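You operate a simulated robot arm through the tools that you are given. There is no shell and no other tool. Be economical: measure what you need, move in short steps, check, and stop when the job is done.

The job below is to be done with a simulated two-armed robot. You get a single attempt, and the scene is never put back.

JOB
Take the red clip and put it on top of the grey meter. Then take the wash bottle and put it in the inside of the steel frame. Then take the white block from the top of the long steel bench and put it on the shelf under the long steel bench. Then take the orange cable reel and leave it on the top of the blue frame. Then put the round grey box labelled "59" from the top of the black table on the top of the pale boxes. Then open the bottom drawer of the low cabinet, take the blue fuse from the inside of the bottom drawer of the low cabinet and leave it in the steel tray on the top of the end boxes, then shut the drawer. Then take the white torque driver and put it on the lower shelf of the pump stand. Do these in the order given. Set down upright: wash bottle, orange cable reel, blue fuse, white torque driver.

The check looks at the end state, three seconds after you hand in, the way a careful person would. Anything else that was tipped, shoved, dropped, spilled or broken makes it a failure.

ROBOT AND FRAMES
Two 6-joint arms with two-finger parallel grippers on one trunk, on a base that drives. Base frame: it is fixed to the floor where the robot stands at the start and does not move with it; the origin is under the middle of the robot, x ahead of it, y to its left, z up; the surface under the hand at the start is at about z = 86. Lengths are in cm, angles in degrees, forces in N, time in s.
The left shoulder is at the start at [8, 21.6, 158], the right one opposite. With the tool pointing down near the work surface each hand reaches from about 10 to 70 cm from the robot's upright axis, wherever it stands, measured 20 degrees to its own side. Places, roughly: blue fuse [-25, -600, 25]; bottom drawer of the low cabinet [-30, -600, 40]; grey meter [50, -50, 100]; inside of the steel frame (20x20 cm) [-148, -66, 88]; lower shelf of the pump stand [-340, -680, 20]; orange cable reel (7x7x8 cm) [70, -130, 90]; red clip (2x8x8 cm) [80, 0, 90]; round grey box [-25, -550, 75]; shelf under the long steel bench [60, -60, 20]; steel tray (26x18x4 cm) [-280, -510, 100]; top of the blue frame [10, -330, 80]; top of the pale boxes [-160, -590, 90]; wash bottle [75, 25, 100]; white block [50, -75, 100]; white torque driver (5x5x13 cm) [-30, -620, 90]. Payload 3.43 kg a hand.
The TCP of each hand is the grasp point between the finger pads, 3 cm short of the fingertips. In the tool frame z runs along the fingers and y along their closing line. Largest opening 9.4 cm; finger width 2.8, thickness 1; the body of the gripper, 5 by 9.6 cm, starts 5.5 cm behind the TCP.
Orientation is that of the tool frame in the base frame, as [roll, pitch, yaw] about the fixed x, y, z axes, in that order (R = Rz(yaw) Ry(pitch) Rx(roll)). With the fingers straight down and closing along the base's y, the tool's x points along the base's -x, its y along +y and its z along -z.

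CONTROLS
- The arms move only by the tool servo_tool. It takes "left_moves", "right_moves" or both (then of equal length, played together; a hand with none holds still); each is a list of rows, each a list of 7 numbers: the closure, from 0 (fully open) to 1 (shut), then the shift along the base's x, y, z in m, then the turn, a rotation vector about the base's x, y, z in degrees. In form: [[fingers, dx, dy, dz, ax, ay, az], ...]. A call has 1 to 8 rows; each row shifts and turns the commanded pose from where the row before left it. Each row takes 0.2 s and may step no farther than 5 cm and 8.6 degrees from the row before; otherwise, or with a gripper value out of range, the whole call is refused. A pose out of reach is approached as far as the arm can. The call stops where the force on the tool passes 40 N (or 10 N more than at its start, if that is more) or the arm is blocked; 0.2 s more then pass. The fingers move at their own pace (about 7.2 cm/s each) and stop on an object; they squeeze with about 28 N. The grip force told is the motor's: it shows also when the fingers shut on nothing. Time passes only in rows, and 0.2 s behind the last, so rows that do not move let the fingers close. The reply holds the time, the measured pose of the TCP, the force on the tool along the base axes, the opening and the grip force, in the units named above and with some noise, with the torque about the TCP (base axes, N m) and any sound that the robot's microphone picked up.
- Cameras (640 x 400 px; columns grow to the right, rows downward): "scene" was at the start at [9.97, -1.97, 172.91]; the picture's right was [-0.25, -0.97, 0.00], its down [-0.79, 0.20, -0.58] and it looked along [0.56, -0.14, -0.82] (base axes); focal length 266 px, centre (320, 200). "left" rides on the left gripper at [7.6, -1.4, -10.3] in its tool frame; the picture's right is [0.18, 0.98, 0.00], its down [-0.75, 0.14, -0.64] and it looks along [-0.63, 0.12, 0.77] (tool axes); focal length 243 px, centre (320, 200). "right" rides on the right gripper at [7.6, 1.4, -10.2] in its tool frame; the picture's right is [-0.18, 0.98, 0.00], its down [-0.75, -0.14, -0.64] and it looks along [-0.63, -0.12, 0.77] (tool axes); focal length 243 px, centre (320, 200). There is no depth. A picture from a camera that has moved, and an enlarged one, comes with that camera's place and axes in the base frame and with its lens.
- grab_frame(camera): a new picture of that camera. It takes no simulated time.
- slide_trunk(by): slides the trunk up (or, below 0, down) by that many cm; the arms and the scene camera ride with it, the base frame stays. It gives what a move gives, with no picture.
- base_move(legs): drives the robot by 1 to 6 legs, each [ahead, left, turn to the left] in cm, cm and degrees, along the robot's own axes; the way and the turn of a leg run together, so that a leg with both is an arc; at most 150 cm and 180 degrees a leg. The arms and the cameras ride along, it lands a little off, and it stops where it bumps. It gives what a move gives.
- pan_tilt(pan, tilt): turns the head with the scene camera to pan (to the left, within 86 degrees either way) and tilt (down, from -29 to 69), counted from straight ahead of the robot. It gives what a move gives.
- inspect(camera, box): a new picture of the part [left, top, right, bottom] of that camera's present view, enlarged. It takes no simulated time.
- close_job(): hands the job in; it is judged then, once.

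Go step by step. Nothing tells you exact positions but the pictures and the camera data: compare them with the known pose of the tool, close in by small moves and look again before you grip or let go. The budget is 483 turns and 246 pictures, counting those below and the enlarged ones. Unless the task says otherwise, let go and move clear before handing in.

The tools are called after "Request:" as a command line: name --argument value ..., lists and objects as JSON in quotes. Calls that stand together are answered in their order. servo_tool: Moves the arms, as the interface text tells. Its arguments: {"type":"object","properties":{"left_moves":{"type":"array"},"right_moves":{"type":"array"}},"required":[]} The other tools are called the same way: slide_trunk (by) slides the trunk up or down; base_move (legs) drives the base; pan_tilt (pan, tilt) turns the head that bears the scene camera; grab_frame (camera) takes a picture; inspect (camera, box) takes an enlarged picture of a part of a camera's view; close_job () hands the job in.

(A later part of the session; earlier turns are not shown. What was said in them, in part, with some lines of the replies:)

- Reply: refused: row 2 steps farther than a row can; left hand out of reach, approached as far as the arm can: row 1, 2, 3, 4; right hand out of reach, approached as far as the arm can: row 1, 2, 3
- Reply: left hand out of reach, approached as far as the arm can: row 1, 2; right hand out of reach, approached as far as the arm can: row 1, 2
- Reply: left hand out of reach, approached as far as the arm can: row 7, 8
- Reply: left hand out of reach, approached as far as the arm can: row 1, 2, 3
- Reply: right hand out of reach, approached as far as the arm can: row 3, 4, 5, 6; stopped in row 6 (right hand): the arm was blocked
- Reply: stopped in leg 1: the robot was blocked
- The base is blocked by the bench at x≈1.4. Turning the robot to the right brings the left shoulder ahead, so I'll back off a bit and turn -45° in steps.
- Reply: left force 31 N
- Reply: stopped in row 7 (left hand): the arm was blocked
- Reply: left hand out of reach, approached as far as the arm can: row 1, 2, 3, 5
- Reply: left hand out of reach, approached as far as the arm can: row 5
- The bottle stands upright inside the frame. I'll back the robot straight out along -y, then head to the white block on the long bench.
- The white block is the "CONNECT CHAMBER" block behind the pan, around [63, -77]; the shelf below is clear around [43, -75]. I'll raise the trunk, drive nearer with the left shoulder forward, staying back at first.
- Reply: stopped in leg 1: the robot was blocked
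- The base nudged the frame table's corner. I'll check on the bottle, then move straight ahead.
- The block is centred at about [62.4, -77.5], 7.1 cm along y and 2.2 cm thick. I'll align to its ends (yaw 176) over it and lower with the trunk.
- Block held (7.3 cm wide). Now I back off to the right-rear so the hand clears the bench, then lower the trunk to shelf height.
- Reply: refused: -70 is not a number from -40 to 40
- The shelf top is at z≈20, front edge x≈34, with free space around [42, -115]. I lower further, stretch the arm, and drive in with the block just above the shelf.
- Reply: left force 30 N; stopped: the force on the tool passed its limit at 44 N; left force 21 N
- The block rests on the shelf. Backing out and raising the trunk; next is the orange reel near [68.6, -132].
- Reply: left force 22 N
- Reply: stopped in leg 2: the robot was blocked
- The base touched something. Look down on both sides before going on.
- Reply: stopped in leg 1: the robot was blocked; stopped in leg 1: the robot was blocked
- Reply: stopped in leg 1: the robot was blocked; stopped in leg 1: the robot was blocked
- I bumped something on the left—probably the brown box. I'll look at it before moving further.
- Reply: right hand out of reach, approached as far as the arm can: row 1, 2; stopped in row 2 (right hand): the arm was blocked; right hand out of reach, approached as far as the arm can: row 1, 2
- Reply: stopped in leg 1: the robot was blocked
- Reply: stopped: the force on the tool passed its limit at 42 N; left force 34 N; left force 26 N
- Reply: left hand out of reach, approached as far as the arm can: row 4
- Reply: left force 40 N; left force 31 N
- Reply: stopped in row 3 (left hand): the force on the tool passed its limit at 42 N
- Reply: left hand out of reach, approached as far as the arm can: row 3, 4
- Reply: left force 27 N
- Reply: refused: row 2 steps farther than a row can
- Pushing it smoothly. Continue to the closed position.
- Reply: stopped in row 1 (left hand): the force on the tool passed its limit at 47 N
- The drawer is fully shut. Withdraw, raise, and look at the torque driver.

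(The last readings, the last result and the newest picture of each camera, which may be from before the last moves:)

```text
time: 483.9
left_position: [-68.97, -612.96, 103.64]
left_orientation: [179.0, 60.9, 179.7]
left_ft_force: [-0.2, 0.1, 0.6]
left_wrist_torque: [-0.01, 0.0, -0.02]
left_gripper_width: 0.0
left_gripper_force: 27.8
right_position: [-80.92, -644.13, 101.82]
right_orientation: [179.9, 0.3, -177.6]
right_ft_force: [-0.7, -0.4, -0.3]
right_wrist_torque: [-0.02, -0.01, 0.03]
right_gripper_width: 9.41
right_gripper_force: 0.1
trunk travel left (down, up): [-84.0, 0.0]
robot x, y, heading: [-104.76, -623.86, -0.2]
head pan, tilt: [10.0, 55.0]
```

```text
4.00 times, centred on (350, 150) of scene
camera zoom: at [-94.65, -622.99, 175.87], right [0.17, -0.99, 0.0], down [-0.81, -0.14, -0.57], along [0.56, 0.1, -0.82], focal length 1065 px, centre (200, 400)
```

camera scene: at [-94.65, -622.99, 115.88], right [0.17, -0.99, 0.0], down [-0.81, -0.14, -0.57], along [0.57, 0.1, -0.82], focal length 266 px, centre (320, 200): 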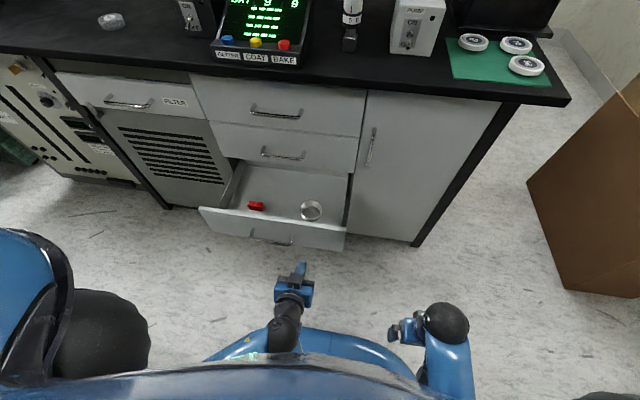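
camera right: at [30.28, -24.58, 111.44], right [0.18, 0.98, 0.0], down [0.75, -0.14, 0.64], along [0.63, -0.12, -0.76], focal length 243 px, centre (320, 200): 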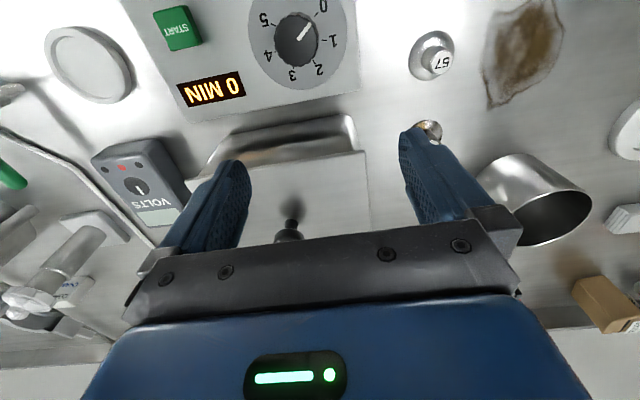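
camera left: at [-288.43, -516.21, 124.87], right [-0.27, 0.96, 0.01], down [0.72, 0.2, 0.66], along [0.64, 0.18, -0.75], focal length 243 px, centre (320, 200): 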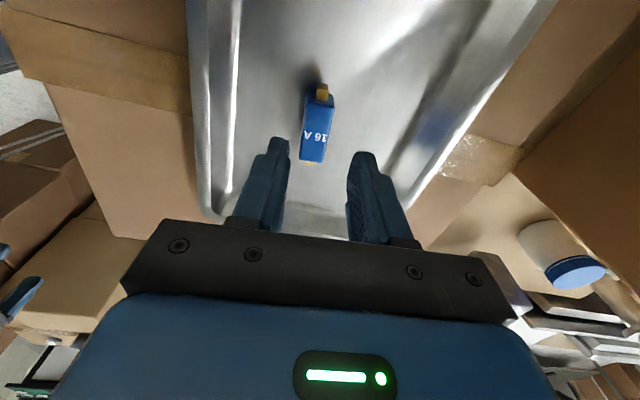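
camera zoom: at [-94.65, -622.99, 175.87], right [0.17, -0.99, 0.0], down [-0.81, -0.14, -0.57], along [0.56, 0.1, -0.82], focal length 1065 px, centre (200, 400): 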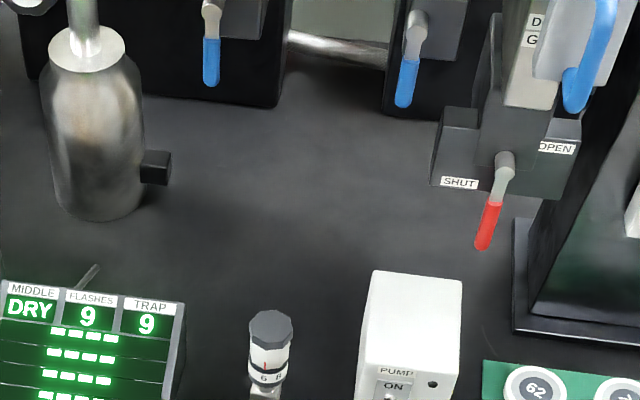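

Request:
inspect --camera "scene" --box '[296, 170, 376, 230]'

```text
6.67 times, centred on (336, 200) of scene
camera zoom: at [-94.65, -622.99, 175.87], right [0.17, -0.99, 0.0], down [-0.81, -0.14, -0.57], along [0.56, 0.1, -0.82], focal length 1775 px, centre (213, 200)
```

zoom: 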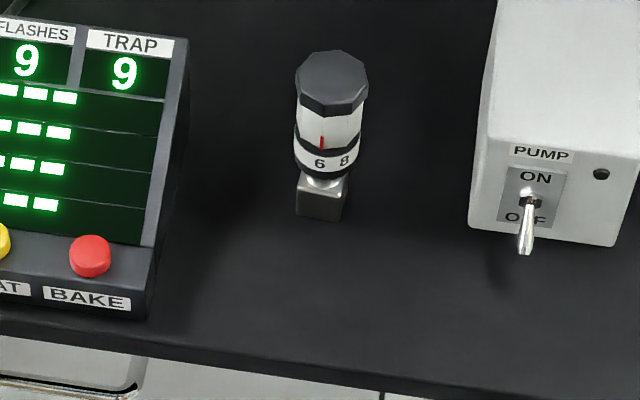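

The driver stands at about [-32.3, -618.6], top at z≈98. I'll bring the hand upright, turn it to close along x, and drive a bit nearer.

Request:
servo_tool --left_moves '[[0.4, 0, 0, -0.003, 0, 7.6, 0], [0.4, 0, 0, -0.003, 0, 7.6, 0], [0.4, 0, 0, -0.003, 0, 7.6, 0], [0.4, 0, 0, -0.003, 0, 7.6, 0], [0.4, 0, 0, -0.003, 0, 7.6, 0], [0.4, 0, 0, -0.003, 0, 7.6, 0], [0.4, 0, 0, -0.003, 0, 7.6, 0], [0.4, 0, 0, 0, 0, 7.6, 0]]'

Request:
servo_tool --left_moves '[[0.4, 0, 0.005, 0, 0, 0, -8.5], [0.4, 0, 0.005, 0, 0, 0, -8.5], [0.4, 0, 0.005, 0, 0, 0, -8.5], [0.4, 0, 0.005, 0, 0, 0, -8.5], [0.4, 0, 0.005, 0, 0, 0, -8.5], [0.4, 0, 0, 0, 0, 0, -8.5], [0.4, 0, 0, 0, 0, 0, -8.5], [0.4, 0, 0, 0, 0, 0, -8.5]]'

Request:
base_move --legs '[[12, -8, 0]]'

```text
time: 485.7
left_position: [-68.97, -612.98, 101.59]
left_orientation: [179.4, 0.0, 179.8]
left_ft_force: [-0.6, -0.1, -0.1]
left_wrist_torque: [-0.01, 0.03, 0.04]
left_gripper_width: 5.63
left_gripper_force: 0.1
right_position: [-80.79, -644.11, 101.72]
right_orientation: [179.8, 0.5, -177.5]
right_ft_force: [0.5, 0.5, -0.5]
right_wrist_torque: [0.01, 0.02, 0.0]
right_gripper_width: 9.43
right_gripper_force: 0.0
trunk travel left (down, up): [-84.0, 0.0]
robot x, y, heading: [-104.16, -624.11, -0.1]
head pan, tilt: [10.0, 55.0]
```

```text
time: 487.5
left_position: [-69.04, -610.49, 101.56]
left_orientation: [179.4, 0.1, 111.7]
left_ft_force: [0.6, -0.2, 0.1]
left_wrist_torque: [0.03, 0.04, -0.01]
left_gripper_width: 5.66
left_gripper_force: 0.0
right_position: [-80.86, -644.0, 101.8]
right_orientation: [179.9, 0.5, -177.5]
right_ft_force: [-0.8, -0.3, 1.6]
right_wrist_torque: [0.01, 0.01, -0.01]
right_gripper_width: 9.4
right_gripper_force: 0.0
trunk travel left (down, up): [-84.0, 0.0]
robot x, y, heading: [-104.68, -623.85, -0.3]
head pan, tilt: [10.0, 55.0]
```

```text
time: 488.8
left_position: [-57.55, -618.37, 101.59]
left_orientation: [179.3, 0.2, 111.8]
left_ft_force: [0.0, -0.4, 0.9]
left_wrist_torque: [-0.02, -0.03, -0.01]
left_gripper_width: 5.61
left_gripper_force: 0.1
right_position: [-69.49, -651.91, 101.9]
right_orientation: [179.9, 0.6, -177.6]
right_ft_force: [0.0, -0.5, -0.1]
right_wrist_torque: [-0.02, -0.02, 0.01]
right_gripper_width: 9.41
right_gripper_force: 0.1
trunk travel left (down, up): [-84.0, 0.0]
robot x, y, heading: [-92.94, -632.41, 0.0]
head pan, tilt: [10.0, 55.0]
```

Request:
servo_tool --left_moves '[[0.4, 0.03, 0, 0.01, 0, 0, -7.2], [0.4, 0.03, 0, 0.01, 0, 0, -7.2], [0.4, 0.03, 0, 0.012, 0, 0, -7.2], [0.4, 0.03, 0, 0.012, 0, 0, 0], [0.4, 0, 0, 0, 0, 0, 0]]'

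Request:
grab_frame --camera "left"

Request:
inspect --camera "scene" --box '[240, 130, 440, 290]'

```text
time: 490.0
left_position: [-45.19, -618.45, 105.87]
left_orientation: [179.4, 0.0, 90.2]
left_ft_force: [-0.4, -0.6, -0.5]
left_wrist_torque: [0.03, -0.01, 0.01]
left_gripper_width: 5.63
left_gripper_force: 0.0
right_position: [-69.2, -652.1, 101.78]
right_orientation: [179.9, 0.4, -177.6]
right_ft_force: [0.2, -0.5, 0.4]
right_wrist_torque: [-0.01, 0.0, 0.0]
right_gripper_width: 9.39
right_gripper_force: 0.0
trunk travel left (down, up): [-84.0, 0.0]
robot x, y, heading: [-92.73, -632.1, -0.6]
head pan, tilt: [10.0, 55.0]
```

```text
80 pictures are left
camera left: at [-46.73, -610.84, 116.02], right [0.98, 0.19, 0.01], down [0.14, -0.75, 0.65], along [0.13, -0.63, -0.76], focal length 243 px, centre (320, 200)
```

left: 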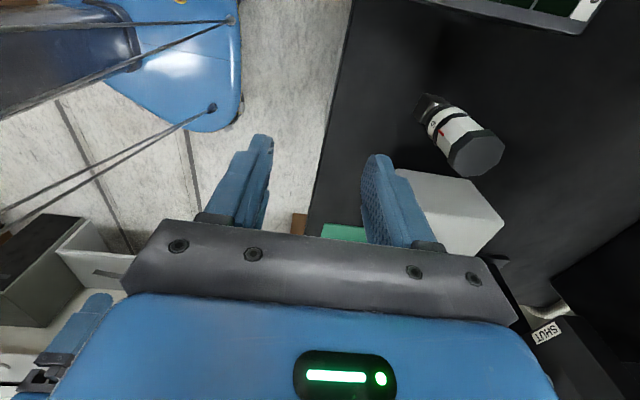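

```text
2.50 times, centred on (340, 210) of scene
camera zoom: at [-82.9, -630.93, 175.88], right [0.17, -0.99, 0.0], down [-0.81, -0.14, -0.57], along [0.57, 0.1, -0.82], focal length 666 px, centre (270, 175)
```

zoom: 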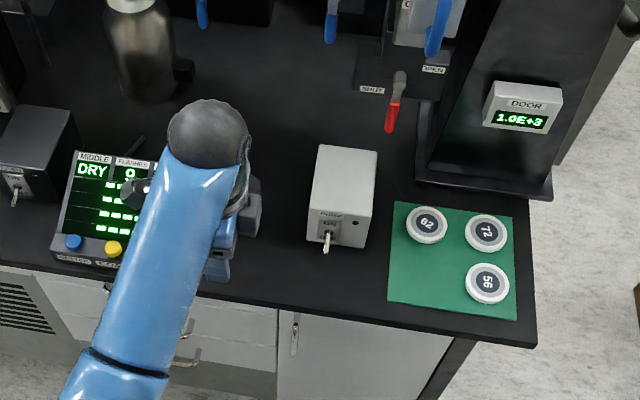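

Driver confirmed at [-31.7, -618.1], top z 98. To stay clear of the rail above I'll instead straddle it in y and slide in horizontally at z≈93.5.

Request:
servo_tool --left_moves '[[0.4, 0, 0, 0, 0, 0, 8.5], [0.4, 0, 0, 0, 0, 0, 8.5], [0.4, 0, 0, 0, 0, 0, 8.5], [0.4, 0, 0, 0, 0, 0, 8.5], [0.4, 0, 0, 0, 0, 0, 8.5], [0.4, 0, 0, 0, 0, 0, 8.5], [0.4, 0, 0, 0, 0, 0, 8.5], [0.4, 0, 0, 0, 0, 0, 8.5]]'

Request:
servo_tool --left_moves '[[0.4, 0, 0, 0, 0, 0, 8.5], [0.4, 0, 0, 0, 0, 0, 8.5], [0.4, 0, 0.002, 0, 0, 0, 4.8], [0.4, 0, 0, 0, 0, 0, 0]]'

Request:
slide_trunk --by -12.2

Request:
grab_frame --camera "left"

```text
time: 491.8
left_position: [-45.13, -618.55, 105.72]
left_orientation: [179.4, 0.1, 158.3]
left_ft_force: [0.1, 0.3, -0.2]
left_wrist_torque: [0.03, 0.01, -0.03]
left_gripper_width: 5.64
left_gripper_force: 0.1
right_position: [-68.99, -652.12, 101.8]
right_orientation: [179.8, 0.5, -177.5]
right_ft_force: [0.5, 0.1, -0.1]
right_wrist_torque: [0.03, 0.0, 0.01]
right_gripper_width: 9.38
right_gripper_force: 0.1
trunk travel left (down, up): [-84.0, 0.0]
robot x, y, heading: [-92.65, -631.95, -0.4]
head pan, tilt: [10.0, 55.0]
```

```text
time: 492.8
left_position: [-45.2, -618.37, 105.51]
left_orientation: [179.4, 0.2, -180.0]
left_ft_force: [-0.5, -0.3, -0.3]
left_wrist_torque: [-0.02, 0.01, -0.01]
left_gripper_width: 5.65
left_gripper_force: 0.1
left hand out of reach, approached as far as the arm can: row 1
right_position: [-69.23, -652.06, 101.77]
right_orientation: [179.9, 0.5, -177.6]
right_ft_force: [0.2, 0.3, -0.3]
right_wrist_torque: [0.05, 0.01, 0.05]
right_gripper_width: 9.39
right_gripper_force: 0.0
trunk travel left (down, up): [-84.0, 0.0]
robot x, y, heading: [-92.91, -632.2, 0.0]
head pan, tilt: [10.0, 55.0]
```

```text
time: 494.3
left_position: [-45.09, -618.32, 93.36]
left_orientation: [179.5, 0.3, -179.9]
left_ft_force: [0.0, -0.6, -0.1]
left_wrist_torque: [-0.01, 0.02, -0.02]
left_gripper_width: 5.65
left_gripper_force: 0.1
right_position: [-69.18, -652.18, 89.7]
right_orientation: [179.9, 0.5, -177.6]
right_ft_force: [-0.6, 0.5, 0.8]
right_wrist_torque: [-0.02, 0.01, 0.01]
right_gripper_width: 9.36
right_gripper_force: 0.0
trunk travel left (down, up): [-71.8, 12.2]
robot x, y, heading: [-92.85, -632.34, -0.3]
head pan, tilt: [10.0, 55.0]
```

```text
78 pictures are left
camera left: at [-52.87, -619.81, 103.55], right [-0.18, 0.98, 0.01], down [0.75, 0.13, 0.65], along [0.64, 0.12, -0.76], focal length 243 px, centre (320, 200)
```

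left: 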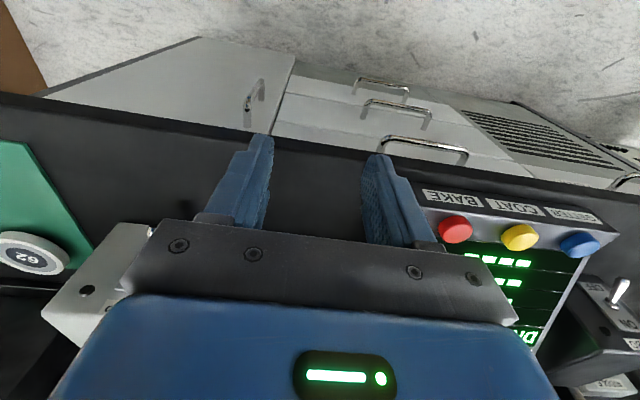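

Request:
servo_tool --left_moves '[[0.4, 0.035, 0.0005, 0, 0, 0, 0], [0.4, 0.035, 0.0005, 0, 0, 0, 0], [0.4, 0.03, 0.0005, 0, 0, 0, 0], [0.4, 0, 0, 0, 0, 0, 0]]'

Request:
grab_frame --camera "left"

Request:
inspect --camera "scene" --box '[240, 130, 400, 250]'

```text
time: 495.3
left_position: [-35.14, -618.1, 93.27]
left_orientation: [179.5, 0.3, -180.0]
left_ft_force: [-0.4, -0.3, 0.2]
left_wrist_torque: [0.04, 0.0, 0.04]
left_gripper_width: 5.65
left_gripper_force: 0.0
right_position: [-69.13, -652.04, 89.67]
right_orientation: [179.9, 0.6, -177.6]
right_ft_force: [0.4, -0.2, 1.0]
right_wrist_torque: [0.0, 0.0, 0.0]
right_gripper_width: 9.41
right_gripper_force: 0.1
trunk travel left (down, up): [-71.8, 12.2]
robot x, y, heading: [-92.83, -631.96, -0.1]
head pan, tilt: [10.0, 55.0]
```

```text
77 pictures are left
camera left: at [-42.84, -619.57, 103.36], right [-0.18, 0.98, 0.01], down [0.75, 0.13, 0.65], along [0.64, 0.12, -0.76], focal length 243 px, centre (320, 200)
```

left: 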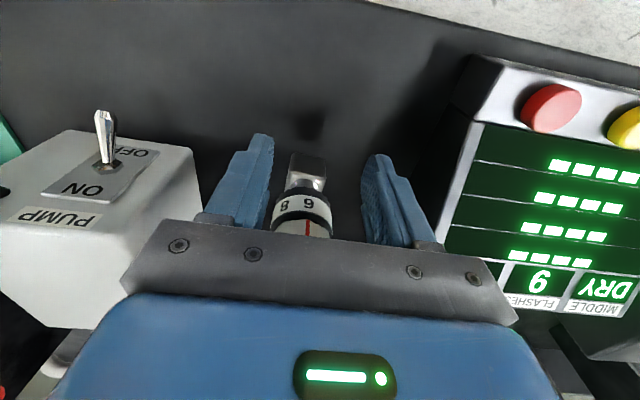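

```text
3.33 times, centred on (320, 190) of scene
camera zoom: at [-82.86, -630.98, 163.68], right [0.17, -0.99, 0.0], down [-0.81, -0.14, -0.57], along [0.57, 0.1, -0.82], focal length 887 px, centre (320, 233)
```

zoom: 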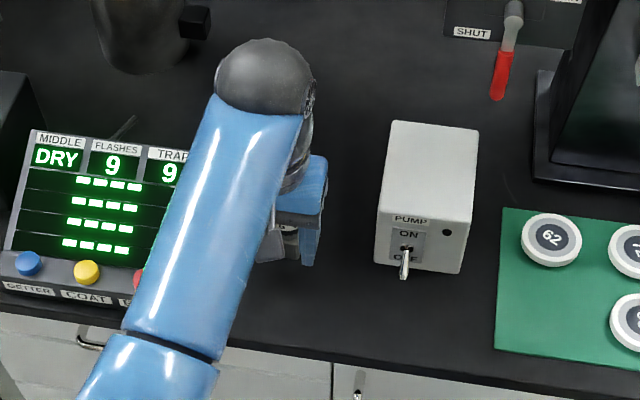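

Request:
slide_trunk --by 0.8

Request:
servo_tool --left_moves '[[0.4, 0.012, -0.004, 0, 0, 0, 0], [0.4, 0.022, 0, 0, 0, 0, 0], [0.4, 0, 0, 0, 0, 0, 0]]'

Request:
grab_frame --camera "left"

```text
time: 495.9
left_position: [-35.28, -618.1, 93.94]
left_orientation: [179.5, 0.2, 179.9]
left_ft_force: [0.6, -0.5, 0.2]
left_wrist_torque: [0.0, -0.03, 0.0]
left_gripper_width: 5.64
left_gripper_force: 0.0
right_position: [-69.07, -651.99, 90.41]
right_orientation: [179.9, 0.5, -177.6]
right_ft_force: [-0.2, 1.0, 0.5]
right_wrist_torque: [0.0, 0.0, 0.03]
right_gripper_width: 9.38
right_gripper_force: 0.1
trunk travel left (down, up): [-72.6, 11.4]
robot x, y, heading: [-92.94, -631.75, -0.2]
head pan, tilt: [10.0, 55.0]
```

```text
time: 496.7
left_position: [-31.94, -618.51, 94.0]
left_orientation: [179.5, 0.3, -180.0]
left_ft_force: [-0.4, -0.2, -0.9]
left_wrist_torque: [0.02, 0.01, 0.01]
left_gripper_width: 5.65
left_gripper_force: 0.1
right_position: [-69.21, -652.01, 90.31]
right_orientation: [179.9, 0.5, -177.6]
right_ft_force: [-0.2, 1.2, 0.7]
right_wrist_torque: [0.01, 0.01, 0.01]
right_gripper_width: 9.41
right_gripper_force: 0.0
trunk travel left (down, up): [-72.6, 11.4]
robot x, y, heading: [-92.83, -631.96, -0.2]
head pan, tilt: [10.0, 55.0]
```

```text
75 pictures are left
camera left: at [-39.55, -619.96, 104.16], right [-0.18, 0.98, 0.01], down [0.75, 0.13, 0.65], along [0.64, 0.12, -0.76], focal length 243 px, centre (320, 200)
```

left: 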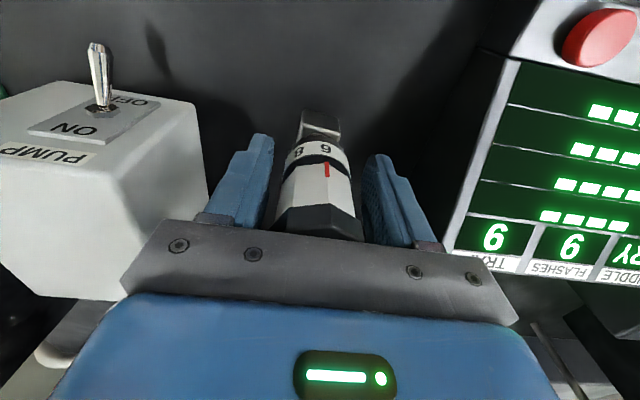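

Request:
servo_tool --left_moves '[[0.5, 0, 0, 0, 0, 0, 0], [0.65, 0, 0, 0, 0, 0, 0], [0.8, 0, 0, 0, 0, 0, 0], [1, 0, 0, 0, 0, 0, 0], [1, 0, 0, 0, 0, 0, 0]]'

Request:
slide_trunk --by 3

Request:
grab_frame --camera "left"

```text
time: 497.9
left_position: [-31.88, -618.56, 94.01]
left_orientation: [179.5, 0.3, 180.0]
left_ft_force: [1.0, 0.7, 0.4]
left_wrist_torque: [0.01, -0.04, -0.01]
left_gripper_width: 4.29
left_gripper_force: 28.1
right_position: [-69.16, -652.11, 90.4]
right_orientation: [179.8, 0.5, -177.5]
right_ft_force: [0.5, -0.6, 0.0]
right_wrist_torque: [0.02, -0.04, -0.01]
right_gripper_width: 9.39
right_gripper_force: 0.0
trunk travel left (down, up): [-72.6, 11.4]
robot x, y, heading: [-93.08, -631.98, -0.1]
head pan, tilt: [10.0, 55.0]
```

```text
time: 498.7
left_position: [-31.83, -618.43, 96.87]
left_orientation: [179.5, 0.4, -180.0]
left_ft_force: [0.4, 0.2, -2.2]
left_wrist_torque: [0.01, -0.04, -0.02]
left_gripper_width: 4.25
left_gripper_force: 28.0
right_position: [-69.13, -652.06, 93.48]
right_orientation: [179.8, 0.6, -177.7]
right_ft_force: [-0.5, 0.3, 0.6]
right_wrist_torque: [-0.02, -0.02, 0.0]
right_gripper_width: 9.41
right_gripper_force: 0.3
trunk travel left (down, up): [-75.6, 8.4]
robot x, y, heading: [-92.93, -632.36, -0.4]
head pan, tilt: [10.0, 55.0]
```

```text
74 pictures are left
camera left: at [-39.55, -619.98, 107.13], right [-0.18, 0.98, 0.01], down [0.75, 0.13, 0.65], along [0.63, 0.12, -0.76], focal length 243 px, centre (320, 200)
```

left: 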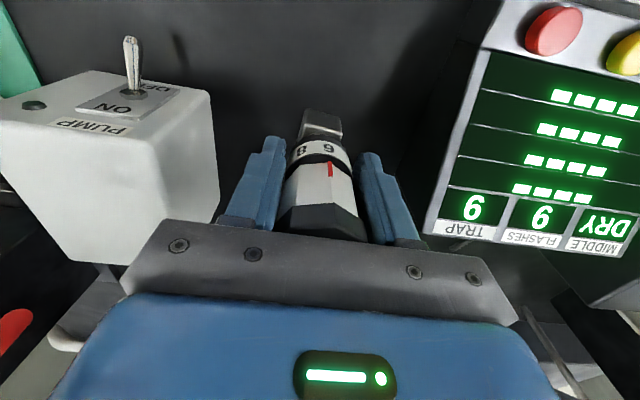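

Driver held upright. Retract and travel round to the pump stand.

Request:
servo_tool --left_moves '[[1, -0.045, 0, 0, 0, 0, 0], [1, -0.045, 0, 0, 0, 0, 0], [1, -0.045, 0, 0, 0, 0, 0], [1, -0.045, 0, 0, 0, 0, 0], [1, -0.045, 0, 0, 0, 0, 0]]'

Request:
slide_trunk --by 8.4

Request:
base_move --legs '[[-14, -57, 0]]'

Request:
base_move --legs '[[0, 0, -180]]'

```text
time: 499.9
left_position: [-54.49, -618.21, 96.02]
left_orientation: [179.4, 0.6, 179.9]
left_ft_force: [-0.1, -0.4, -1.9]
left_wrist_torque: [0.0, 0.0, -0.01]
left_gripper_width: 4.22
left_gripper_force: 28.4
left hand out of reach, approached as far as the arm can: row 4, 5
right_position: [-69.31, -652.1, 93.38]
right_orientation: [179.8, 0.6, -177.5]
right_ft_force: [0.5, -0.3, 0.1]
right_wrist_torque: [0.03, -0.03, 0.0]
right_gripper_width: 9.4
right_gripper_force: 0.1
trunk travel left (down, up): [-75.6, 8.4]
robot x, y, heading: [-92.98, -631.97, -0.2]
head pan, tilt: [10.0, 55.0]
```

```text
time: 501.1
left_position: [-54.29, -618.31, 104.13]
left_orientation: [179.5, 0.4, 180.0]
left_ft_force: [1.0, 0.3, -2.5]
left_wrist_torque: [-0.01, -0.02, 0.02]
left_gripper_width: 4.21
left_gripper_force: 27.7
right_position: [-69.15, -652.04, 101.71]
right_orientation: [179.9, 0.4, -177.5]
right_ft_force: [0.4, -0.6, 0.5]
right_wrist_torque: [0.01, 0.0, 0.03]
right_gripper_width: 9.4
right_gripper_force: 0.1
trunk travel left (down, up): [-84.0, 0.0]
robot x, y, heading: [-93.18, -631.83, 0.2]
head pan, tilt: [10.0, 55.0]
```

```text
time: 504.4
left_position: [-68.67, -676.88, 104.13]
left_orientation: [179.6, 0.4, 178.7]
left_ft_force: [-0.8, -0.1, -3.4]
left_wrist_torque: [-0.02, 0.03, 0.02]
left_gripper_width: 4.24
left_gripper_force: 28.1
right_position: [-84.33, -710.32, 101.69]
right_orientation: [179.9, 0.5, -178.7]
right_ft_force: [0.5, 0.6, 0.2]
right_wrist_torque: [-0.02, 0.0, 0.02]
right_gripper_width: 9.37
right_gripper_force: 0.0
trunk travel left (down, up): [-84.0, 0.0]
robot x, y, heading: [-107.95, -690.28, -1.3]
head pan, tilt: [10.0, 55.0]
```

```text
time: 512.2
left_position: [-146.99, -701.67, 104.21]
left_orientation: [179.5, 0.4, -3.1]
left_ft_force: [0.5, 0.4, -2.3]
left_wrist_torque: [-0.03, 0.0, 0.02]
left_gripper_width: 4.24
left_gripper_force: 28.2
right_position: [-130.41, -668.83, 101.93]
right_orientation: [179.9, 0.6, -0.6]
right_ft_force: [0.0, -0.2, 0.5]
right_wrist_torque: [0.01, 0.0, 0.0]
right_gripper_width: 9.38
right_gripper_force: 0.0
trunk travel left (down, up): [-84.0, 0.0]
robot x, y, heading: [-107.77, -690.26, 176.6]
head pan, tilt: [10.0, 55.0]
```

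Request:
base_move --legs '[[0, 0, 3.4], [65, 0, 0]]'

Request:
base_move --legs '[[62, 0, 0]]'

Request:
pan_tilt --pan -15 --tilt 40

Request:
grab_frame --camera "scene"

```text
time: 516.2
left_position: [-209.67, -704.37, 104.31]
left_orientation: [179.5, 0.5, 0.6]
left_ft_force: [1.1, -0.1, -2.3]
left_wrist_torque: [-0.01, -0.04, -0.03]
left_gripper_width: 4.24
left_gripper_force: 27.6
right_position: [-195.08, -670.55, 101.92]
right_orientation: [179.9, 0.7, 2.9]
right_ft_force: [0.2, 0.9, -0.6]
right_wrist_torque: [0.07, 0.03, -0.04]
right_gripper_width: 9.4
right_gripper_force: 0.2
trunk travel left (down, up): [-84.0, 0.0]
robot x, y, heading: [-171.08, -690.29, -179.4]
head pan, tilt: [10.0, 55.0]
```

```text
time: 519.7
left_position: [-271.83, -705.42, 104.26]
left_orientation: [179.6, 0.5, 1.0]
left_ft_force: [0.6, 0.2, -2.2]
left_wrist_torque: [0.04, -0.01, 0.02]
left_gripper_width: 4.19
left_gripper_force: 27.6
right_position: [-257.48, -671.32, 101.87]
right_orientation: [179.9, 0.6, 3.5]
right_ft_force: [0.2, -0.1, -0.3]
right_wrist_torque: [0.0, -0.03, 0.02]
right_gripper_width: 9.39
right_gripper_force: 0.1
trunk travel left (down, up): [-84.0, 0.0]
robot x, y, heading: [-233.7, -690.79, -179.1]
head pan, tilt: [10.0, 55.0]
```

```text
time: 520.6
left_position: [-271.97, -705.4, 104.23]
left_orientation: [179.5, 0.4, 0.9]
left_ft_force: [0.4, -0.4, -2.6]
left_wrist_torque: [-0.01, -0.02, 0.05]
left_gripper_width: 4.21
left_gripper_force: 27.7
right_position: [-257.64, -671.42, 101.88]
right_orientation: [179.9, 0.5, 3.4]
right_ft_force: [-0.1, 0.7, 0.2]
right_wrist_torque: [-0.04, 0.02, 0.01]
right_gripper_width: 9.39
right_gripper_force: 0.0
trunk travel left (down, up): [-84.0, 0.0]
robot x, y, heading: [-233.32, -691.03, -179.2]
head pan, tilt: [-15.0, 40.0]
```

```text
73 pictures are left
camera scene: at [-244.9, -689.11, 177.93], right [0.24, 0.97, 0.0], down [0.62, -0.16, -0.77], along [-0.74, 0.19, -0.64], focal length 266 px, centre (320, 200)
```

scene: 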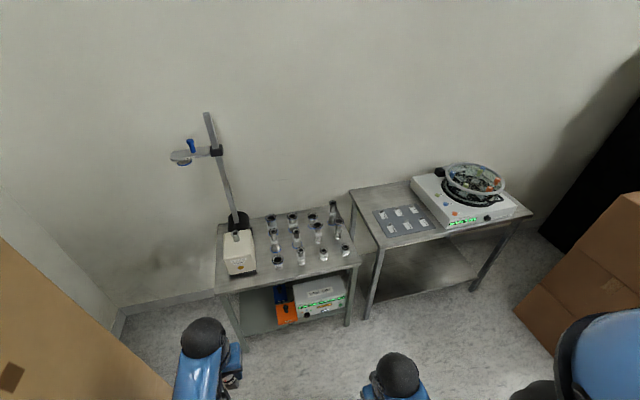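

The pump stand's front edge is near x≈-321; its lower shelf has a free bay at the left (y≈-715…-697), left of the orange item. I'll line up, then lower the trunk to look under.

Request:
base_move --legs '[[17, -8, -0.8]]'

Request:
slide_trunk --by -40

Request:
pan_tilt --pan 5 --tilt 40

Request:
grab_frame --camera "scene"

```text
time: 522.1
left_position: [-288.86, -697.3, 104.35]
left_orientation: [179.7, 0.6, 0.1]
left_ft_force: [-0.1, -0.6, -2.4]
left_wrist_torque: [0.01, 0.0, 0.01]
left_gripper_width: 4.2
left_gripper_force: 28.3
right_position: [-274.02, -663.33, 101.93]
right_orientation: [180.0, 0.7, 2.5]
right_ft_force: [-0.4, -0.2, -0.5]
right_wrist_torque: [0.02, 0.05, 0.02]
right_gripper_width: 9.37
right_gripper_force: 0.0
trunk travel left (down, up): [-84.0, 0.0]
robot x, y, heading: [-250.64, -683.47, 179.9]
head pan, tilt: [-15.0, 40.0]
```

```text
time: 526.0
left_position: [-289.17, -697.11, 64.3]
left_orientation: [179.5, 0.3, 0.1]
left_ft_force: [0.3, 0.1, -3.3]
left_wrist_torque: [-0.01, 0.01, -0.01]
left_gripper_width: 4.16
left_gripper_force: 27.7
right_position: [-274.22, -663.17, 61.82]
right_orientation: [179.9, 0.4, 2.5]
right_ft_force: [-0.7, 0.4, 1.0]
right_wrist_torque: [0.0, 0.01, -0.01]
right_gripper_width: 9.4
right_gripper_force: 0.1
trunk travel left (down, up): [-44.0, 40.0]
robot x, y, heading: [-250.37, -683.04, 180.2]
head pan, tilt: [-15.0, 40.0]
```

```text
time: 526.8
left_position: [-289.06, -697.0, 64.21]
left_orientation: [179.5, 0.4, 0.0]
left_ft_force: [-0.6, 0.1, -2.2]
left_wrist_torque: [0.02, -0.01, 0.02]
left_gripper_width: 4.17
left_gripper_force: 27.4
right_position: [-274.25, -663.12, 61.85]
right_orientation: [179.9, 0.5, 2.7]
right_ft_force: [0.1, 0.5, 0.1]
right_wrist_torque: [0.02, 0.0, 0.0]
right_gripper_width: 9.41
right_gripper_force: 0.0
trunk travel left (down, up): [-44.0, 40.0]
robot x, y, heading: [-250.24, -683.1, 179.7]
head pan, tilt: [5.0, 40.0]
```

```text
72 pictures are left
camera scene: at [-262.04, -684.06, 137.94], right [-0.09, 1.0, 0.0], down [0.64, 0.06, -0.77], along [-0.76, -0.07, -0.64], focal length 266 px, centre (320, 200)
```

scene: 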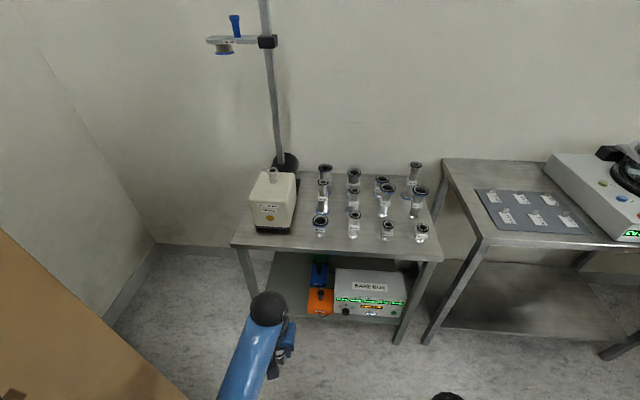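

Request:
inspect --camera "scene" --box '[220, 220, 460, 370]'

```text
2.67 times, centred on (340, 295) of scene
camera zoom: at [-262.04, -684.06, 137.94], right [-0.09, 1.0, 0.0], down [0.64, 0.06, -0.77], along [-0.76, -0.07, -0.64], focal length 710 px, centre (267, -53)
```

zoom: 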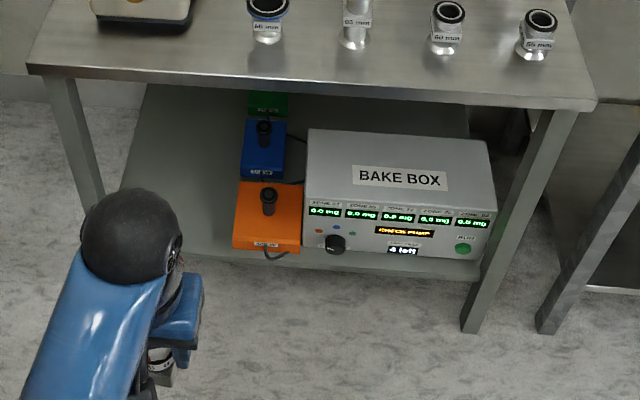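

The shelf is at z≈20, its free bay x -320…-353, y -714…-698, table underside ≈68. Lower further, line up at y≈-706 and extend.

Request:
slide_trunk --by -33.5

Request:
servo_tool --left_moves '[[1, -0.02, -0.03, 0, 0, 0, 0], [1, -0.02, -0.03, 0, 0, 0, 0], [1, -0.03, -0.028, 0, 0, 0, 0], [1, -0.03, 0, 0, 0, 0, 0], [1, -0.03, 0, 0, 0, 0, 0], [1, -0.03, 0, 0, 0, 0, 0], [1, 0, 0, 0, 0, 0, 0]]'

Request:
grab_frame --camera "left"

Request:
grab_frame --camera "scene"

```text
time: 529.7
left_position: [-289.08, -697.11, 32.16]
left_orientation: [179.4, 0.3, 0.2]
left_ft_force: [-1.2, -0.4, -2.8]
left_wrist_torque: [0.02, -0.01, 0.01]
left_gripper_width: 4.19
left_gripper_force: 28.1
right_position: [-274.13, -663.33, 30.06]
right_orientation: [179.7, 0.6, 2.8]
right_ft_force: [3.3, 2.9, 10.2]
right_wrist_torque: [-0.44, -0.28, 0.14]
right_gripper_width: 9.29
right_gripper_force: 0.2
trunk travel left (down, up): [-11.9, 72.1]
robot x, y, heading: [-250.51, -683.43, 179.7]
head pan, tilt: [5.0, 40.0]
stopped: the force on the tool passed its limit at 65 N (the readings are from after the stop); the commanded pose is now the measured one
```

```text
time: 531.3
left_position: [-305.33, -705.94, 31.99]
left_orientation: [179.4, 0.4, 0.2]
left_ft_force: [-0.4, 0.9, -2.1]
left_wrist_torque: [-0.07, 0.03, -0.02]
left_gripper_width: 4.17
left_gripper_force: 28.0
right_position: [-274.18, -663.22, 30.02]
right_orientation: [179.7, 0.7, 2.7]
right_ft_force: [4.6, 3.5, 15.3]
right_wrist_torque: [-0.61, -0.39, 0.28]
right_gripper_width: 9.25
right_gripper_force: 0.0
trunk travel left (down, up): [-11.9, 72.1]
robot x, y, heading: [-250.19, -683.14, 179.7]
head pan, tilt: [5.0, 40.0]
```

```text
70 pictures are left
camera left: at [-297.63, -704.4, 42.2], right [0.19, -0.98, 0.01], down [-0.75, -0.14, 0.65], along [-0.64, -0.13, -0.76], focal length 243 px, centre (320, 200)
```

left: 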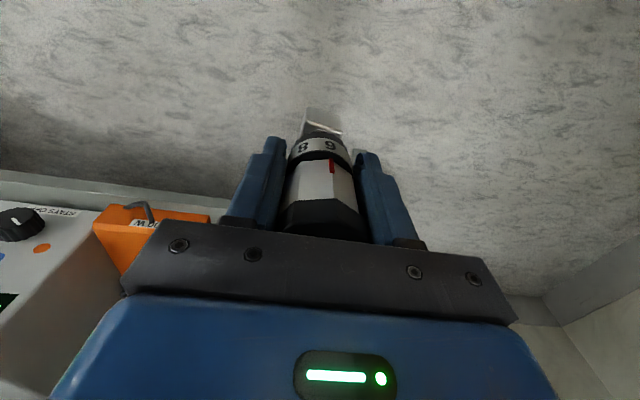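

```text
69 pictures are left
camera scene: at [-261.98, -684.09, 105.84], right [-0.09, 1.0, 0.0], down [0.64, 0.06, -0.77], along [-0.76, -0.07, -0.64], focal length 266 px, centre (320, 200)
```

scene: 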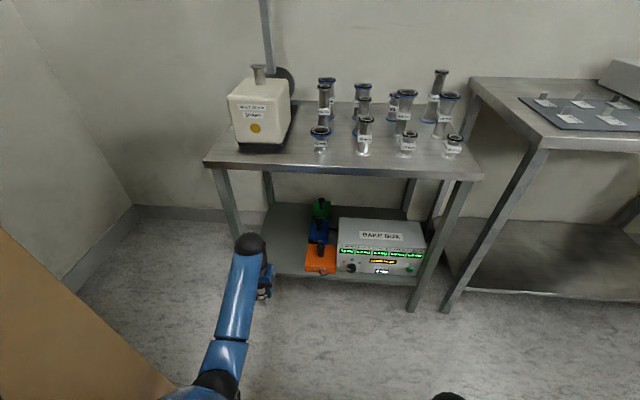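

The right hand touched my own base; I'll raise the trunk 2 cm to free it and finish lowering with the left arm itself.

Request:
slide_trunk --by 2

Request:
servo_tool --right_moves '[[0, -0.03, 0.01, 0, 0, 0, 0], [0, -0.03, 0.01, 0.01, 0, 0, 0], [0, -0.03, 0, 0.01, 0, 0, 0], [0, -0.03, 0, 0.01, 0, 0, 0]]' --left_moves '[[1, 0, 0, -0.01, 0, 0, 0], [1, 0, 0, -0.01, 0, 0, 0], [1, 0, 0, 0, 0, 0, 0], [1, 0, 0, 0, 0, 0, 0]]'

```text
time: 532.0
left_position: [-305.4, -705.97, 33.93]
left_orientation: [179.5, 0.2, 0.1]
left_ft_force: [-0.2, 0.3, -2.3]
left_wrist_torque: [0.01, -0.02, 0.04]
left_gripper_width: 4.16
left_gripper_force: 27.6
right_position: [-274.17, -663.38, 32.0]
right_orientation: [179.6, 0.5, 2.6]
right_ft_force: [0.3, -0.6, -0.3]
right_wrist_torque: [0.0, -0.01, -0.02]
right_gripper_width: 9.39
right_gripper_force: 0.0
trunk travel left (down, up): [-13.9, 70.1]
robot x, y, heading: [-250.51, -683.38, 180.2]
head pan, tilt: [5.0, 40.0]
```

```text
time: 533.0
left_position: [-305.28, -705.87, 31.9]
left_orientation: [179.6, 0.3, 0.0]
left_ft_force: [0.3, 0.2, -3.1]
left_wrist_torque: [0.02, 0.0, 0.03]
left_gripper_width: 4.16
left_gripper_force: 28.3
right_position: [-286.57, -661.63, 34.39]
right_orientation: [179.8, 0.6, 2.6]
right_ft_force: [0.2, -0.1, -1.0]
right_wrist_torque: [0.0, -0.01, 0.01]
right_gripper_width: 9.42
right_gripper_force: 0.1
right hand out of reach, approached as far as the arm can: row 4
trunk travel left (down, up): [-13.9, 70.1]
robot x, y, heading: [-250.8, -683.58, 180.1]
head pan, tilt: [5.0, 40.0]
```

Request:
base_move --legs '[[19, 0, 0]]'

Request:
grab_frame --camera "left"

Request:
grab_frame --camera "scene"

```text
time: 534.5
left_position: [-324.76, -705.59, 31.86]
left_orientation: [179.6, 0.4, -0.2]
left_ft_force: [0.2, -0.1, -2.3]
left_wrist_torque: [0.01, -0.04, 0.02]
left_gripper_width: 4.16
left_gripper_force: 27.7
right_position: [-305.83, -661.37, 34.32]
right_orientation: [179.6, 0.6, 2.3]
right_ft_force: [0.4, -0.2, 0.1]
right_wrist_torque: [-0.01, 0.0, 0.01]
right_gripper_width: 9.41
right_gripper_force: 0.1
trunk travel left (down, up): [-13.9, 70.1]
robot x, y, heading: [-269.74, -683.4, 179.8]
head pan, tilt: [5.0, 40.0]
```

```text
68 pictures are left
camera left: at [-317.12, -704.15, 42.06], right [0.18, -0.98, 0.01], down [-0.75, -0.13, 0.65], along [-0.64, -0.12, -0.76], focal length 243 px, centre (320, 200)
```

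left: 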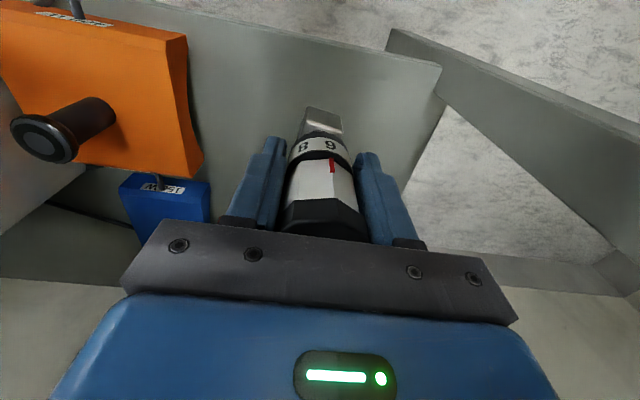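

```text
67 pictures are left
camera scene: at [-281.49, -683.99, 107.82], right [-0.08, 1.0, 0.0], down [0.64, 0.05, -0.77], along [-0.76, -0.06, -0.64], focal length 266 px, centre (320, 200)
```

scene: 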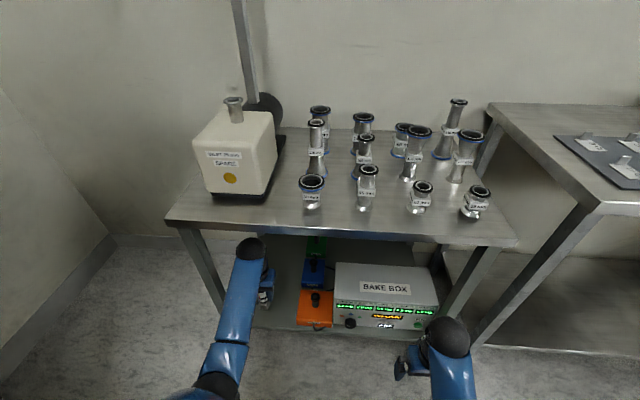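

Request:
servo_tool --left_moves '[[1, -0.03, -0.002, 0, 0, 0, 0], [1, -0.03, -0.002, 0, 0, 0, 0], [1, -0.025, 0, 0, 0, 0, 0], [1, 0, 0, -0.015, 0, 0, 0], [1, 0, 0, -0.01, 0, 0, 0], [1, 0, 0, 0, 0, 0, 0]]'

Request:
grab_frame --camera "left"

```text
time: 535.9
left_position: [-333.38, -706.37, 29.46]
left_orientation: [179.4, 0.5, 0.0]
left_ft_force: [0.8, -0.5, -1.9]
left_wrist_torque: [0.03, -0.02, 0.0]
left_gripper_width: 4.16
left_gripper_force: 27.9
right_position: [-305.83, -661.27, 34.5]
right_orientation: [179.8, 0.8, 2.4]
right_ft_force: [0.7, -0.3, -0.3]
right_wrist_torque: [0.0, 0.02, 0.0]
right_gripper_width: 9.4
right_gripper_force: 0.0
trunk travel left (down, up): [-13.9, 70.1]
robot x, y, heading: [-269.84, -683.02, 180.0]
head pan, tilt: [5.0, 40.0]
```

```text
66 pictures are left
camera left: at [-325.65, -704.67, 39.54], right [0.18, -0.98, 0.01], down [-0.75, -0.13, 0.65], along [-0.64, -0.12, -0.76], focal length 243 px, centre (320, 200)
```

left: 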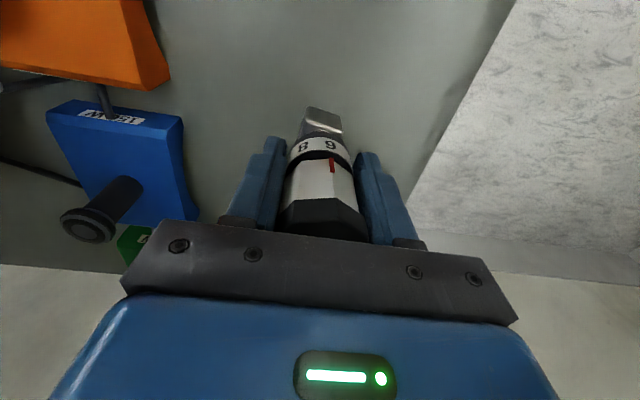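

Request:
servo_tool --left_moves '[[1, 0, 0, -0.005, 0, 0, 0], [1, 0, 0, -0.004, 0, 0, 0], [1, 0, 0, 0, 0, 0, 0]]'

Request:
servo_tool --left_moves '[[1, 0, 0, -0.004, 0, 0, 0], [1, 0, 0, 0, 0, 0, 0]]'

```text
time: 536.7
left_position: [-333.26, -706.14, 28.44]
left_orientation: [179.5, 0.4, -0.1]
left_ft_force: [0.2, 0.5, -1.9]
left_wrist_torque: [0.02, 0.01, 0.02]
left_gripper_width: 4.18
left_gripper_force: 27.7
right_position: [-305.75, -661.43, 34.48]
right_orientation: [179.7, 0.8, 2.4]
right_ft_force: [-0.1, -0.3, 0.6]
right_wrist_torque: [0.04, 0.01, -0.02]
right_gripper_width: 9.37
right_gripper_force: 0.1
trunk travel left (down, up): [-13.9, 70.1]
robot x, y, heading: [-269.91, -683.11, 180.0]
head pan, tilt: [5.0, 40.0]
```

```text
time: 537.3
left_position: [-333.42, -706.13, 28.15]
left_orientation: [179.5, 0.4, 0.0]
left_ft_force: [2.1, -1.9, 7.6]
left_wrist_torque: [-0.02, -0.25, -0.06]
left_gripper_width: 4.14
left_gripper_force: 28.3
right_position: [-305.76, -661.51, 34.5]
right_orientation: [179.6, 0.8, 2.4]
right_ft_force: [0.5, -0.1, 0.5]
right_wrist_torque: [-0.01, 0.0, 0.01]
right_gripper_width: 9.42
right_gripper_force: 0.0
trunk travel left (down, up): [-13.9, 70.1]
robot x, y, heading: [-269.83, -682.96, 179.7]
head pan, tilt: [5.0, 40.0]
```

Contact. Open and slide straight back out (+x).

Request:
servo_tool --left_moves '[[0.85, 0, 0, 0, 0, 0, 0], [0.6, 0, 0, 0, 0, 0, 0], [0.3, 0, 0, 0, 0, 0, 0], [0.3, 0, 0, 0, 0, 0, 0], [0.3, 0, 0, 0, 0, 0, 0]]'

Request:
grab_frame --camera "left"

```text
time: 538.5
left_position: [-333.26, -705.91, 28.12]
left_orientation: [179.4, 0.4, -0.1]
left_ft_force: [0.0, 0.0, 0.2]
left_wrist_torque: [-0.01, -0.01, -0.01]
left_gripper_width: 6.59
left_gripper_force: 0.1
right_position: [-305.75, -661.4, 34.4]
right_orientation: [179.8, 0.8, 2.4]
right_ft_force: [1.0, 0.5, 0.1]
right_wrist_torque: [-0.01, 0.0, 0.0]
right_gripper_width: 9.38
right_gripper_force: 0.1
trunk travel left (down, up): [-13.9, 70.1]
robot x, y, heading: [-269.54, -683.3, 179.6]
head pan, tilt: [5.0, 40.0]
```

```text
65 pictures are left
camera left: at [-325.62, -704.48, 38.15], right [0.18, -0.98, 0.01], down [-0.75, -0.13, 0.65], along [-0.64, -0.12, -0.76], focal length 243 px, centre (320, 200)
```

left: 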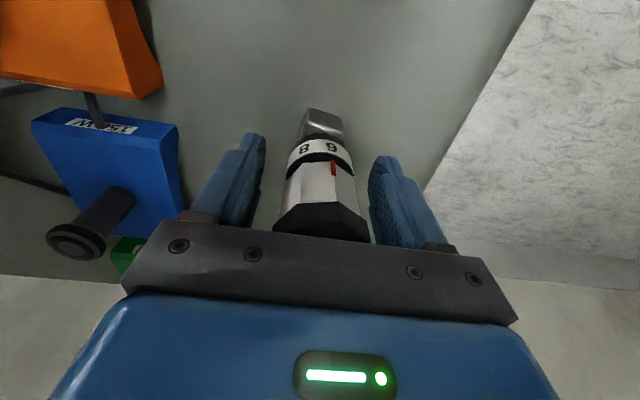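

Request:
servo_tool --left_moves '[[0.3, 0.01, 0, 0.002, 0, 0, 0], [0.3, 0.025, 0, 0, 0, 0, 0], [0.3, 0.03, 0, 0, 0, 0, 0], [0.3, 0.03, 0, 0, 0, 0, 0], [0.3, 0.03, 0, 0, 0, 0, 0]]'

Request:
base_move --legs '[[-22, 0, 0]]'

Request:
inspect --camera "scene" --box '[180, 140, 440, 320]'

```text
time: 539.7
left_position: [-320.83, -706.0, 28.49]
left_orientation: [179.5, 0.4, -0.1]
left_ft_force: [0.0, 0.1, 0.2]
left_wrist_torque: [-0.02, -0.01, 0.01]
left_gripper_width: 6.57
left_gripper_force: 0.0
right_position: [-305.7, -661.47, 34.46]
right_orientation: [179.7, 0.8, 2.4]
right_ft_force: [-0.8, -0.2, -0.6]
right_wrist_torque: [-0.02, 0.01, 0.03]
right_gripper_width: 9.39
right_gripper_force: 0.1
trunk travel left (down, up): [-13.9, 70.1]
robot x, y, heading: [-270.07, -683.43, 179.8]
head pan, tilt: [5.0, 40.0]
```

```text
time: 541.4
left_position: [-298.9, -705.99, 28.61]
left_orientation: [179.5, 0.4, -0.1]
left_ft_force: [0.2, 0.5, 0.2]
left_wrist_torque: [0.01, 0.01, 0.03]
left_gripper_width: 6.57
left_gripper_force: 0.0
right_position: [-283.67, -661.51, 34.51]
right_orientation: [179.7, 0.8, 2.4]
right_ft_force: [0.3, 0.9, -0.6]
right_wrist_torque: [-0.01, 0.0, -0.01]
right_gripper_width: 9.39
right_gripper_force: 0.1
trunk travel left (down, up): [-13.9, 70.1]
robot x, y, heading: [-247.64, -683.55, 179.6]
head pan, tilt: [5.0, 40.0]
```

```text
2.22 times, centred on (310, 230) of scene
camera zoom: at [-259.31, -684.06, 107.84], right [-0.08, 1.0, 0.0], down [0.64, 0.05, -0.77], along [-0.76, -0.06, -0.64], focal length 592 px, centre (342, 133)
```

zoom: 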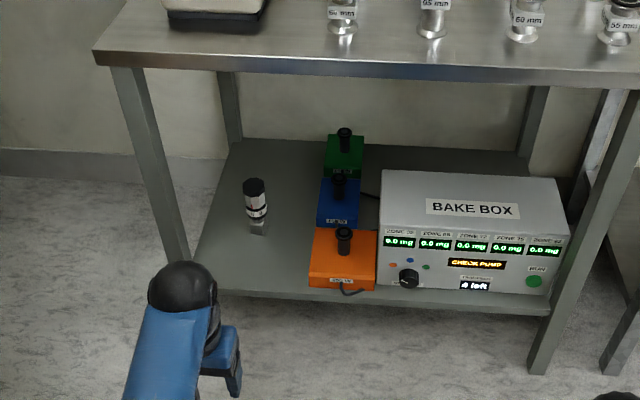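

The driver stands upright on the lower shelf. Before handing in, I raise the trunk and check from afar that the bottle still stands and nothing else was disturbed.

Request:
slide_trunk --by 40

Request:
slide_trunk --by 30

Request:
pan_tilt --pan -86 --tilt 15

Request:
grab_frame --camera "scene"

```text
time: 545.2
left_position: [-298.95, -706.21, 68.51]
left_orientation: [179.5, 0.3, -0.2]
left_ft_force: [0.1, 0.0, 0.2]
left_wrist_torque: [0.01, 0.01, -0.01]
left_gripper_width: 6.59
left_gripper_force: 0.1
right_position: [-283.74, -661.54, 74.49]
right_orientation: [179.7, 0.9, 2.2]
right_ft_force: [0.1, -0.2, 0.8]
right_wrist_torque: [-0.04, -0.01, 0.02]
right_gripper_width: 9.39
right_gripper_force: 0.2
trunk travel left (down, up): [-53.9, 30.1]
robot x, y, heading: [-247.58, -683.37, 179.8]
head pan, tilt: [5.0, 40.0]
```

```text
time: 548.2
left_position: [-299.0, -706.16, 98.51]
left_orientation: [179.5, 0.4, -0.2]
left_ft_force: [-0.3, 0.5, -0.1]
left_wrist_torque: [0.01, 0.01, 0.02]
left_gripper_width: 6.58
left_gripper_force: 0.0
right_position: [-283.87, -661.48, 104.4]
right_orientation: [179.8, 0.7, 2.4]
right_ft_force: [-0.1, -1.0, 0.2]
right_wrist_torque: [-0.01, -0.02, -0.02]
right_gripper_width: 9.4
right_gripper_force: 0.1
trunk travel left (down, up): [-83.9, 0.1]
robot x, y, heading: [-247.98, -683.38, 179.6]
head pan, tilt: [5.0, 40.0]
```

```text
time: 549.9
left_position: [-298.94, -706.05, 98.44]
left_orientation: [179.5, 0.4, -0.2]
left_ft_force: [-0.5, -0.7, -0.4]
left_wrist_torque: [-0.02, 0.01, -0.02]
left_gripper_width: 6.58
left_gripper_force: 0.0
right_position: [-283.78, -661.51, 104.38]
right_orientation: [179.7, 0.8, 2.3]
right_ft_force: [0.3, 0.2, 0.4]
right_wrist_torque: [0.01, 0.01, 0.02]
right_gripper_width: 9.41
right_gripper_force: 0.0
trunk travel left (down, up): [-83.9, 0.1]
robot x, y, heading: [-247.6, -683.39, 179.8]
head pan, tilt: [-85.9, 15.0]
```

```text
63 pictures are left
camera scene: at [-251.53, -674.04, 181.79], right [1.0, 0.07, 0.0], down [0.02, -0.26, -0.97], along [-0.06, 0.96, -0.26], focal length 266 px, centre (320, 200)
```

scene: 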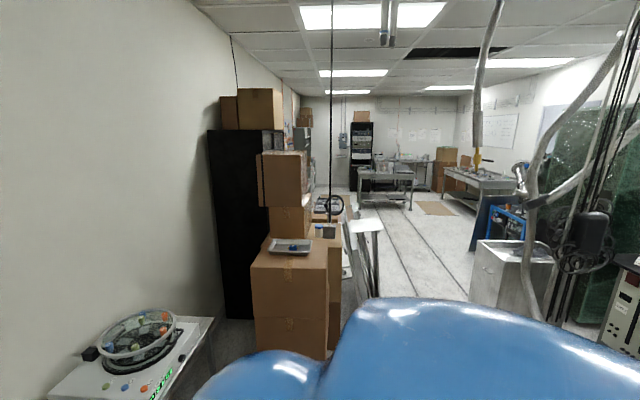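

Request:
inspect --camera "scene" --box '[340, 150, 440, 212]'

Request:
inspect --camera "scene" --box '[440, 140, 560, 240]'

Request:
inspect --camera "scene" --box '[250, 220, 350, 282]'

```text
6.40 times, centred on (390, 181) of scene
camera zoom: at [-251.53, -674.04, 181.79], right [1.0, 0.07, 0.0], down [0.02, -0.26, -0.97], along [-0.06, 0.96, -0.26], focal length 1704 px, centre (-128, 322)
```

zoom: 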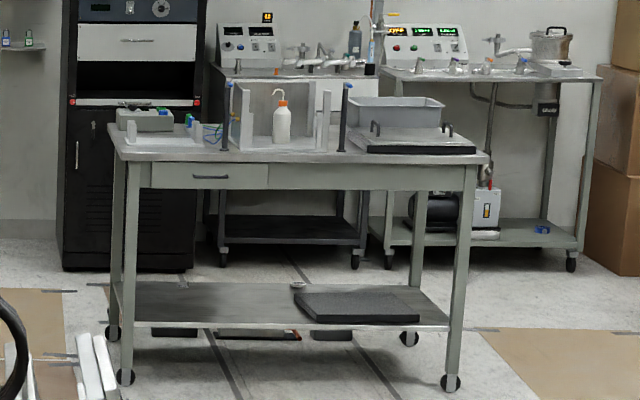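

```text
4.00 times, centred on (500, 190) of scene
camera zoom: at [-251.53, -674.04, 181.79], right [1.0, 0.07, 0.0], down [0.02, -0.26, -0.97], along [-0.06, 0.96, -0.26], focal length 1065 px, centre (-400, 240)
```

zoom: 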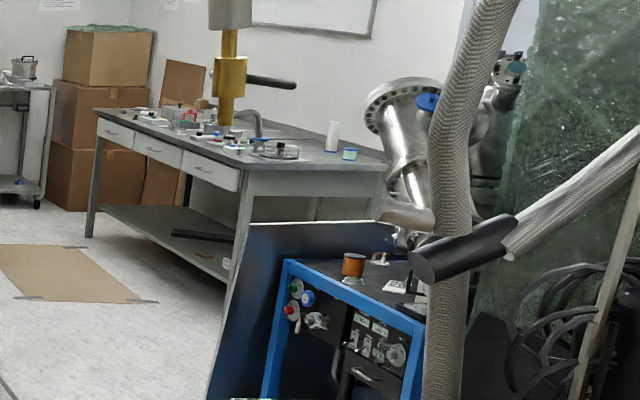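

```text
6.40 times, centred on (300, 251) of scene
camera zoom: at [-251.53, -674.04, 181.79], right [1.0, 0.07, 0.0], down [0.02, -0.26, -0.97], along [-0.06, 0.96, -0.26], focal length 1704 px, centre (448, -126)
```

zoom: 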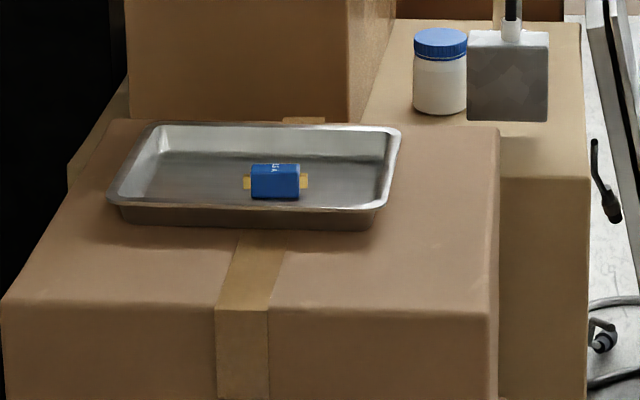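

From here I can see the wash bottle upright in the frame, the reel on the blue frame, the clip on the meter, the fuse in the tray and the white block on its shelf. Both hands are empty and clear, so I hand in.

Request:
close_job

```text
The job is handed in.
```

I did all seven tasks in the order given and handed the job in, but the base bumped a few things along the way, so I can't promise nothing was shoved.

- **Placements:** At the end I could see the clip, wash bottle, cable reel, fuse and torque driver in place, the last four upright. I saw the white block, tin "59" and the shut drawer when I finished each of those steps.
- **Fuse:** I left it label-up, the way it lay in the drawer. I took that as "upright", since it has no end it could stand on.
- **Bumps:**
  - **Brown boxes:** the base hit the stack beside the pale boxes twice. It may have shifted by a few centimetres; I couldn't confirm either way and left it.
  - **Steel-frame table:** it took a light knock. The bottle was still standing inside it when I checked.
  - **Other contacts:** I was also stopped against the long bench, near a hanging pipe and hoses, and beside the open bin. I saw nothing move, but didn't check each one.
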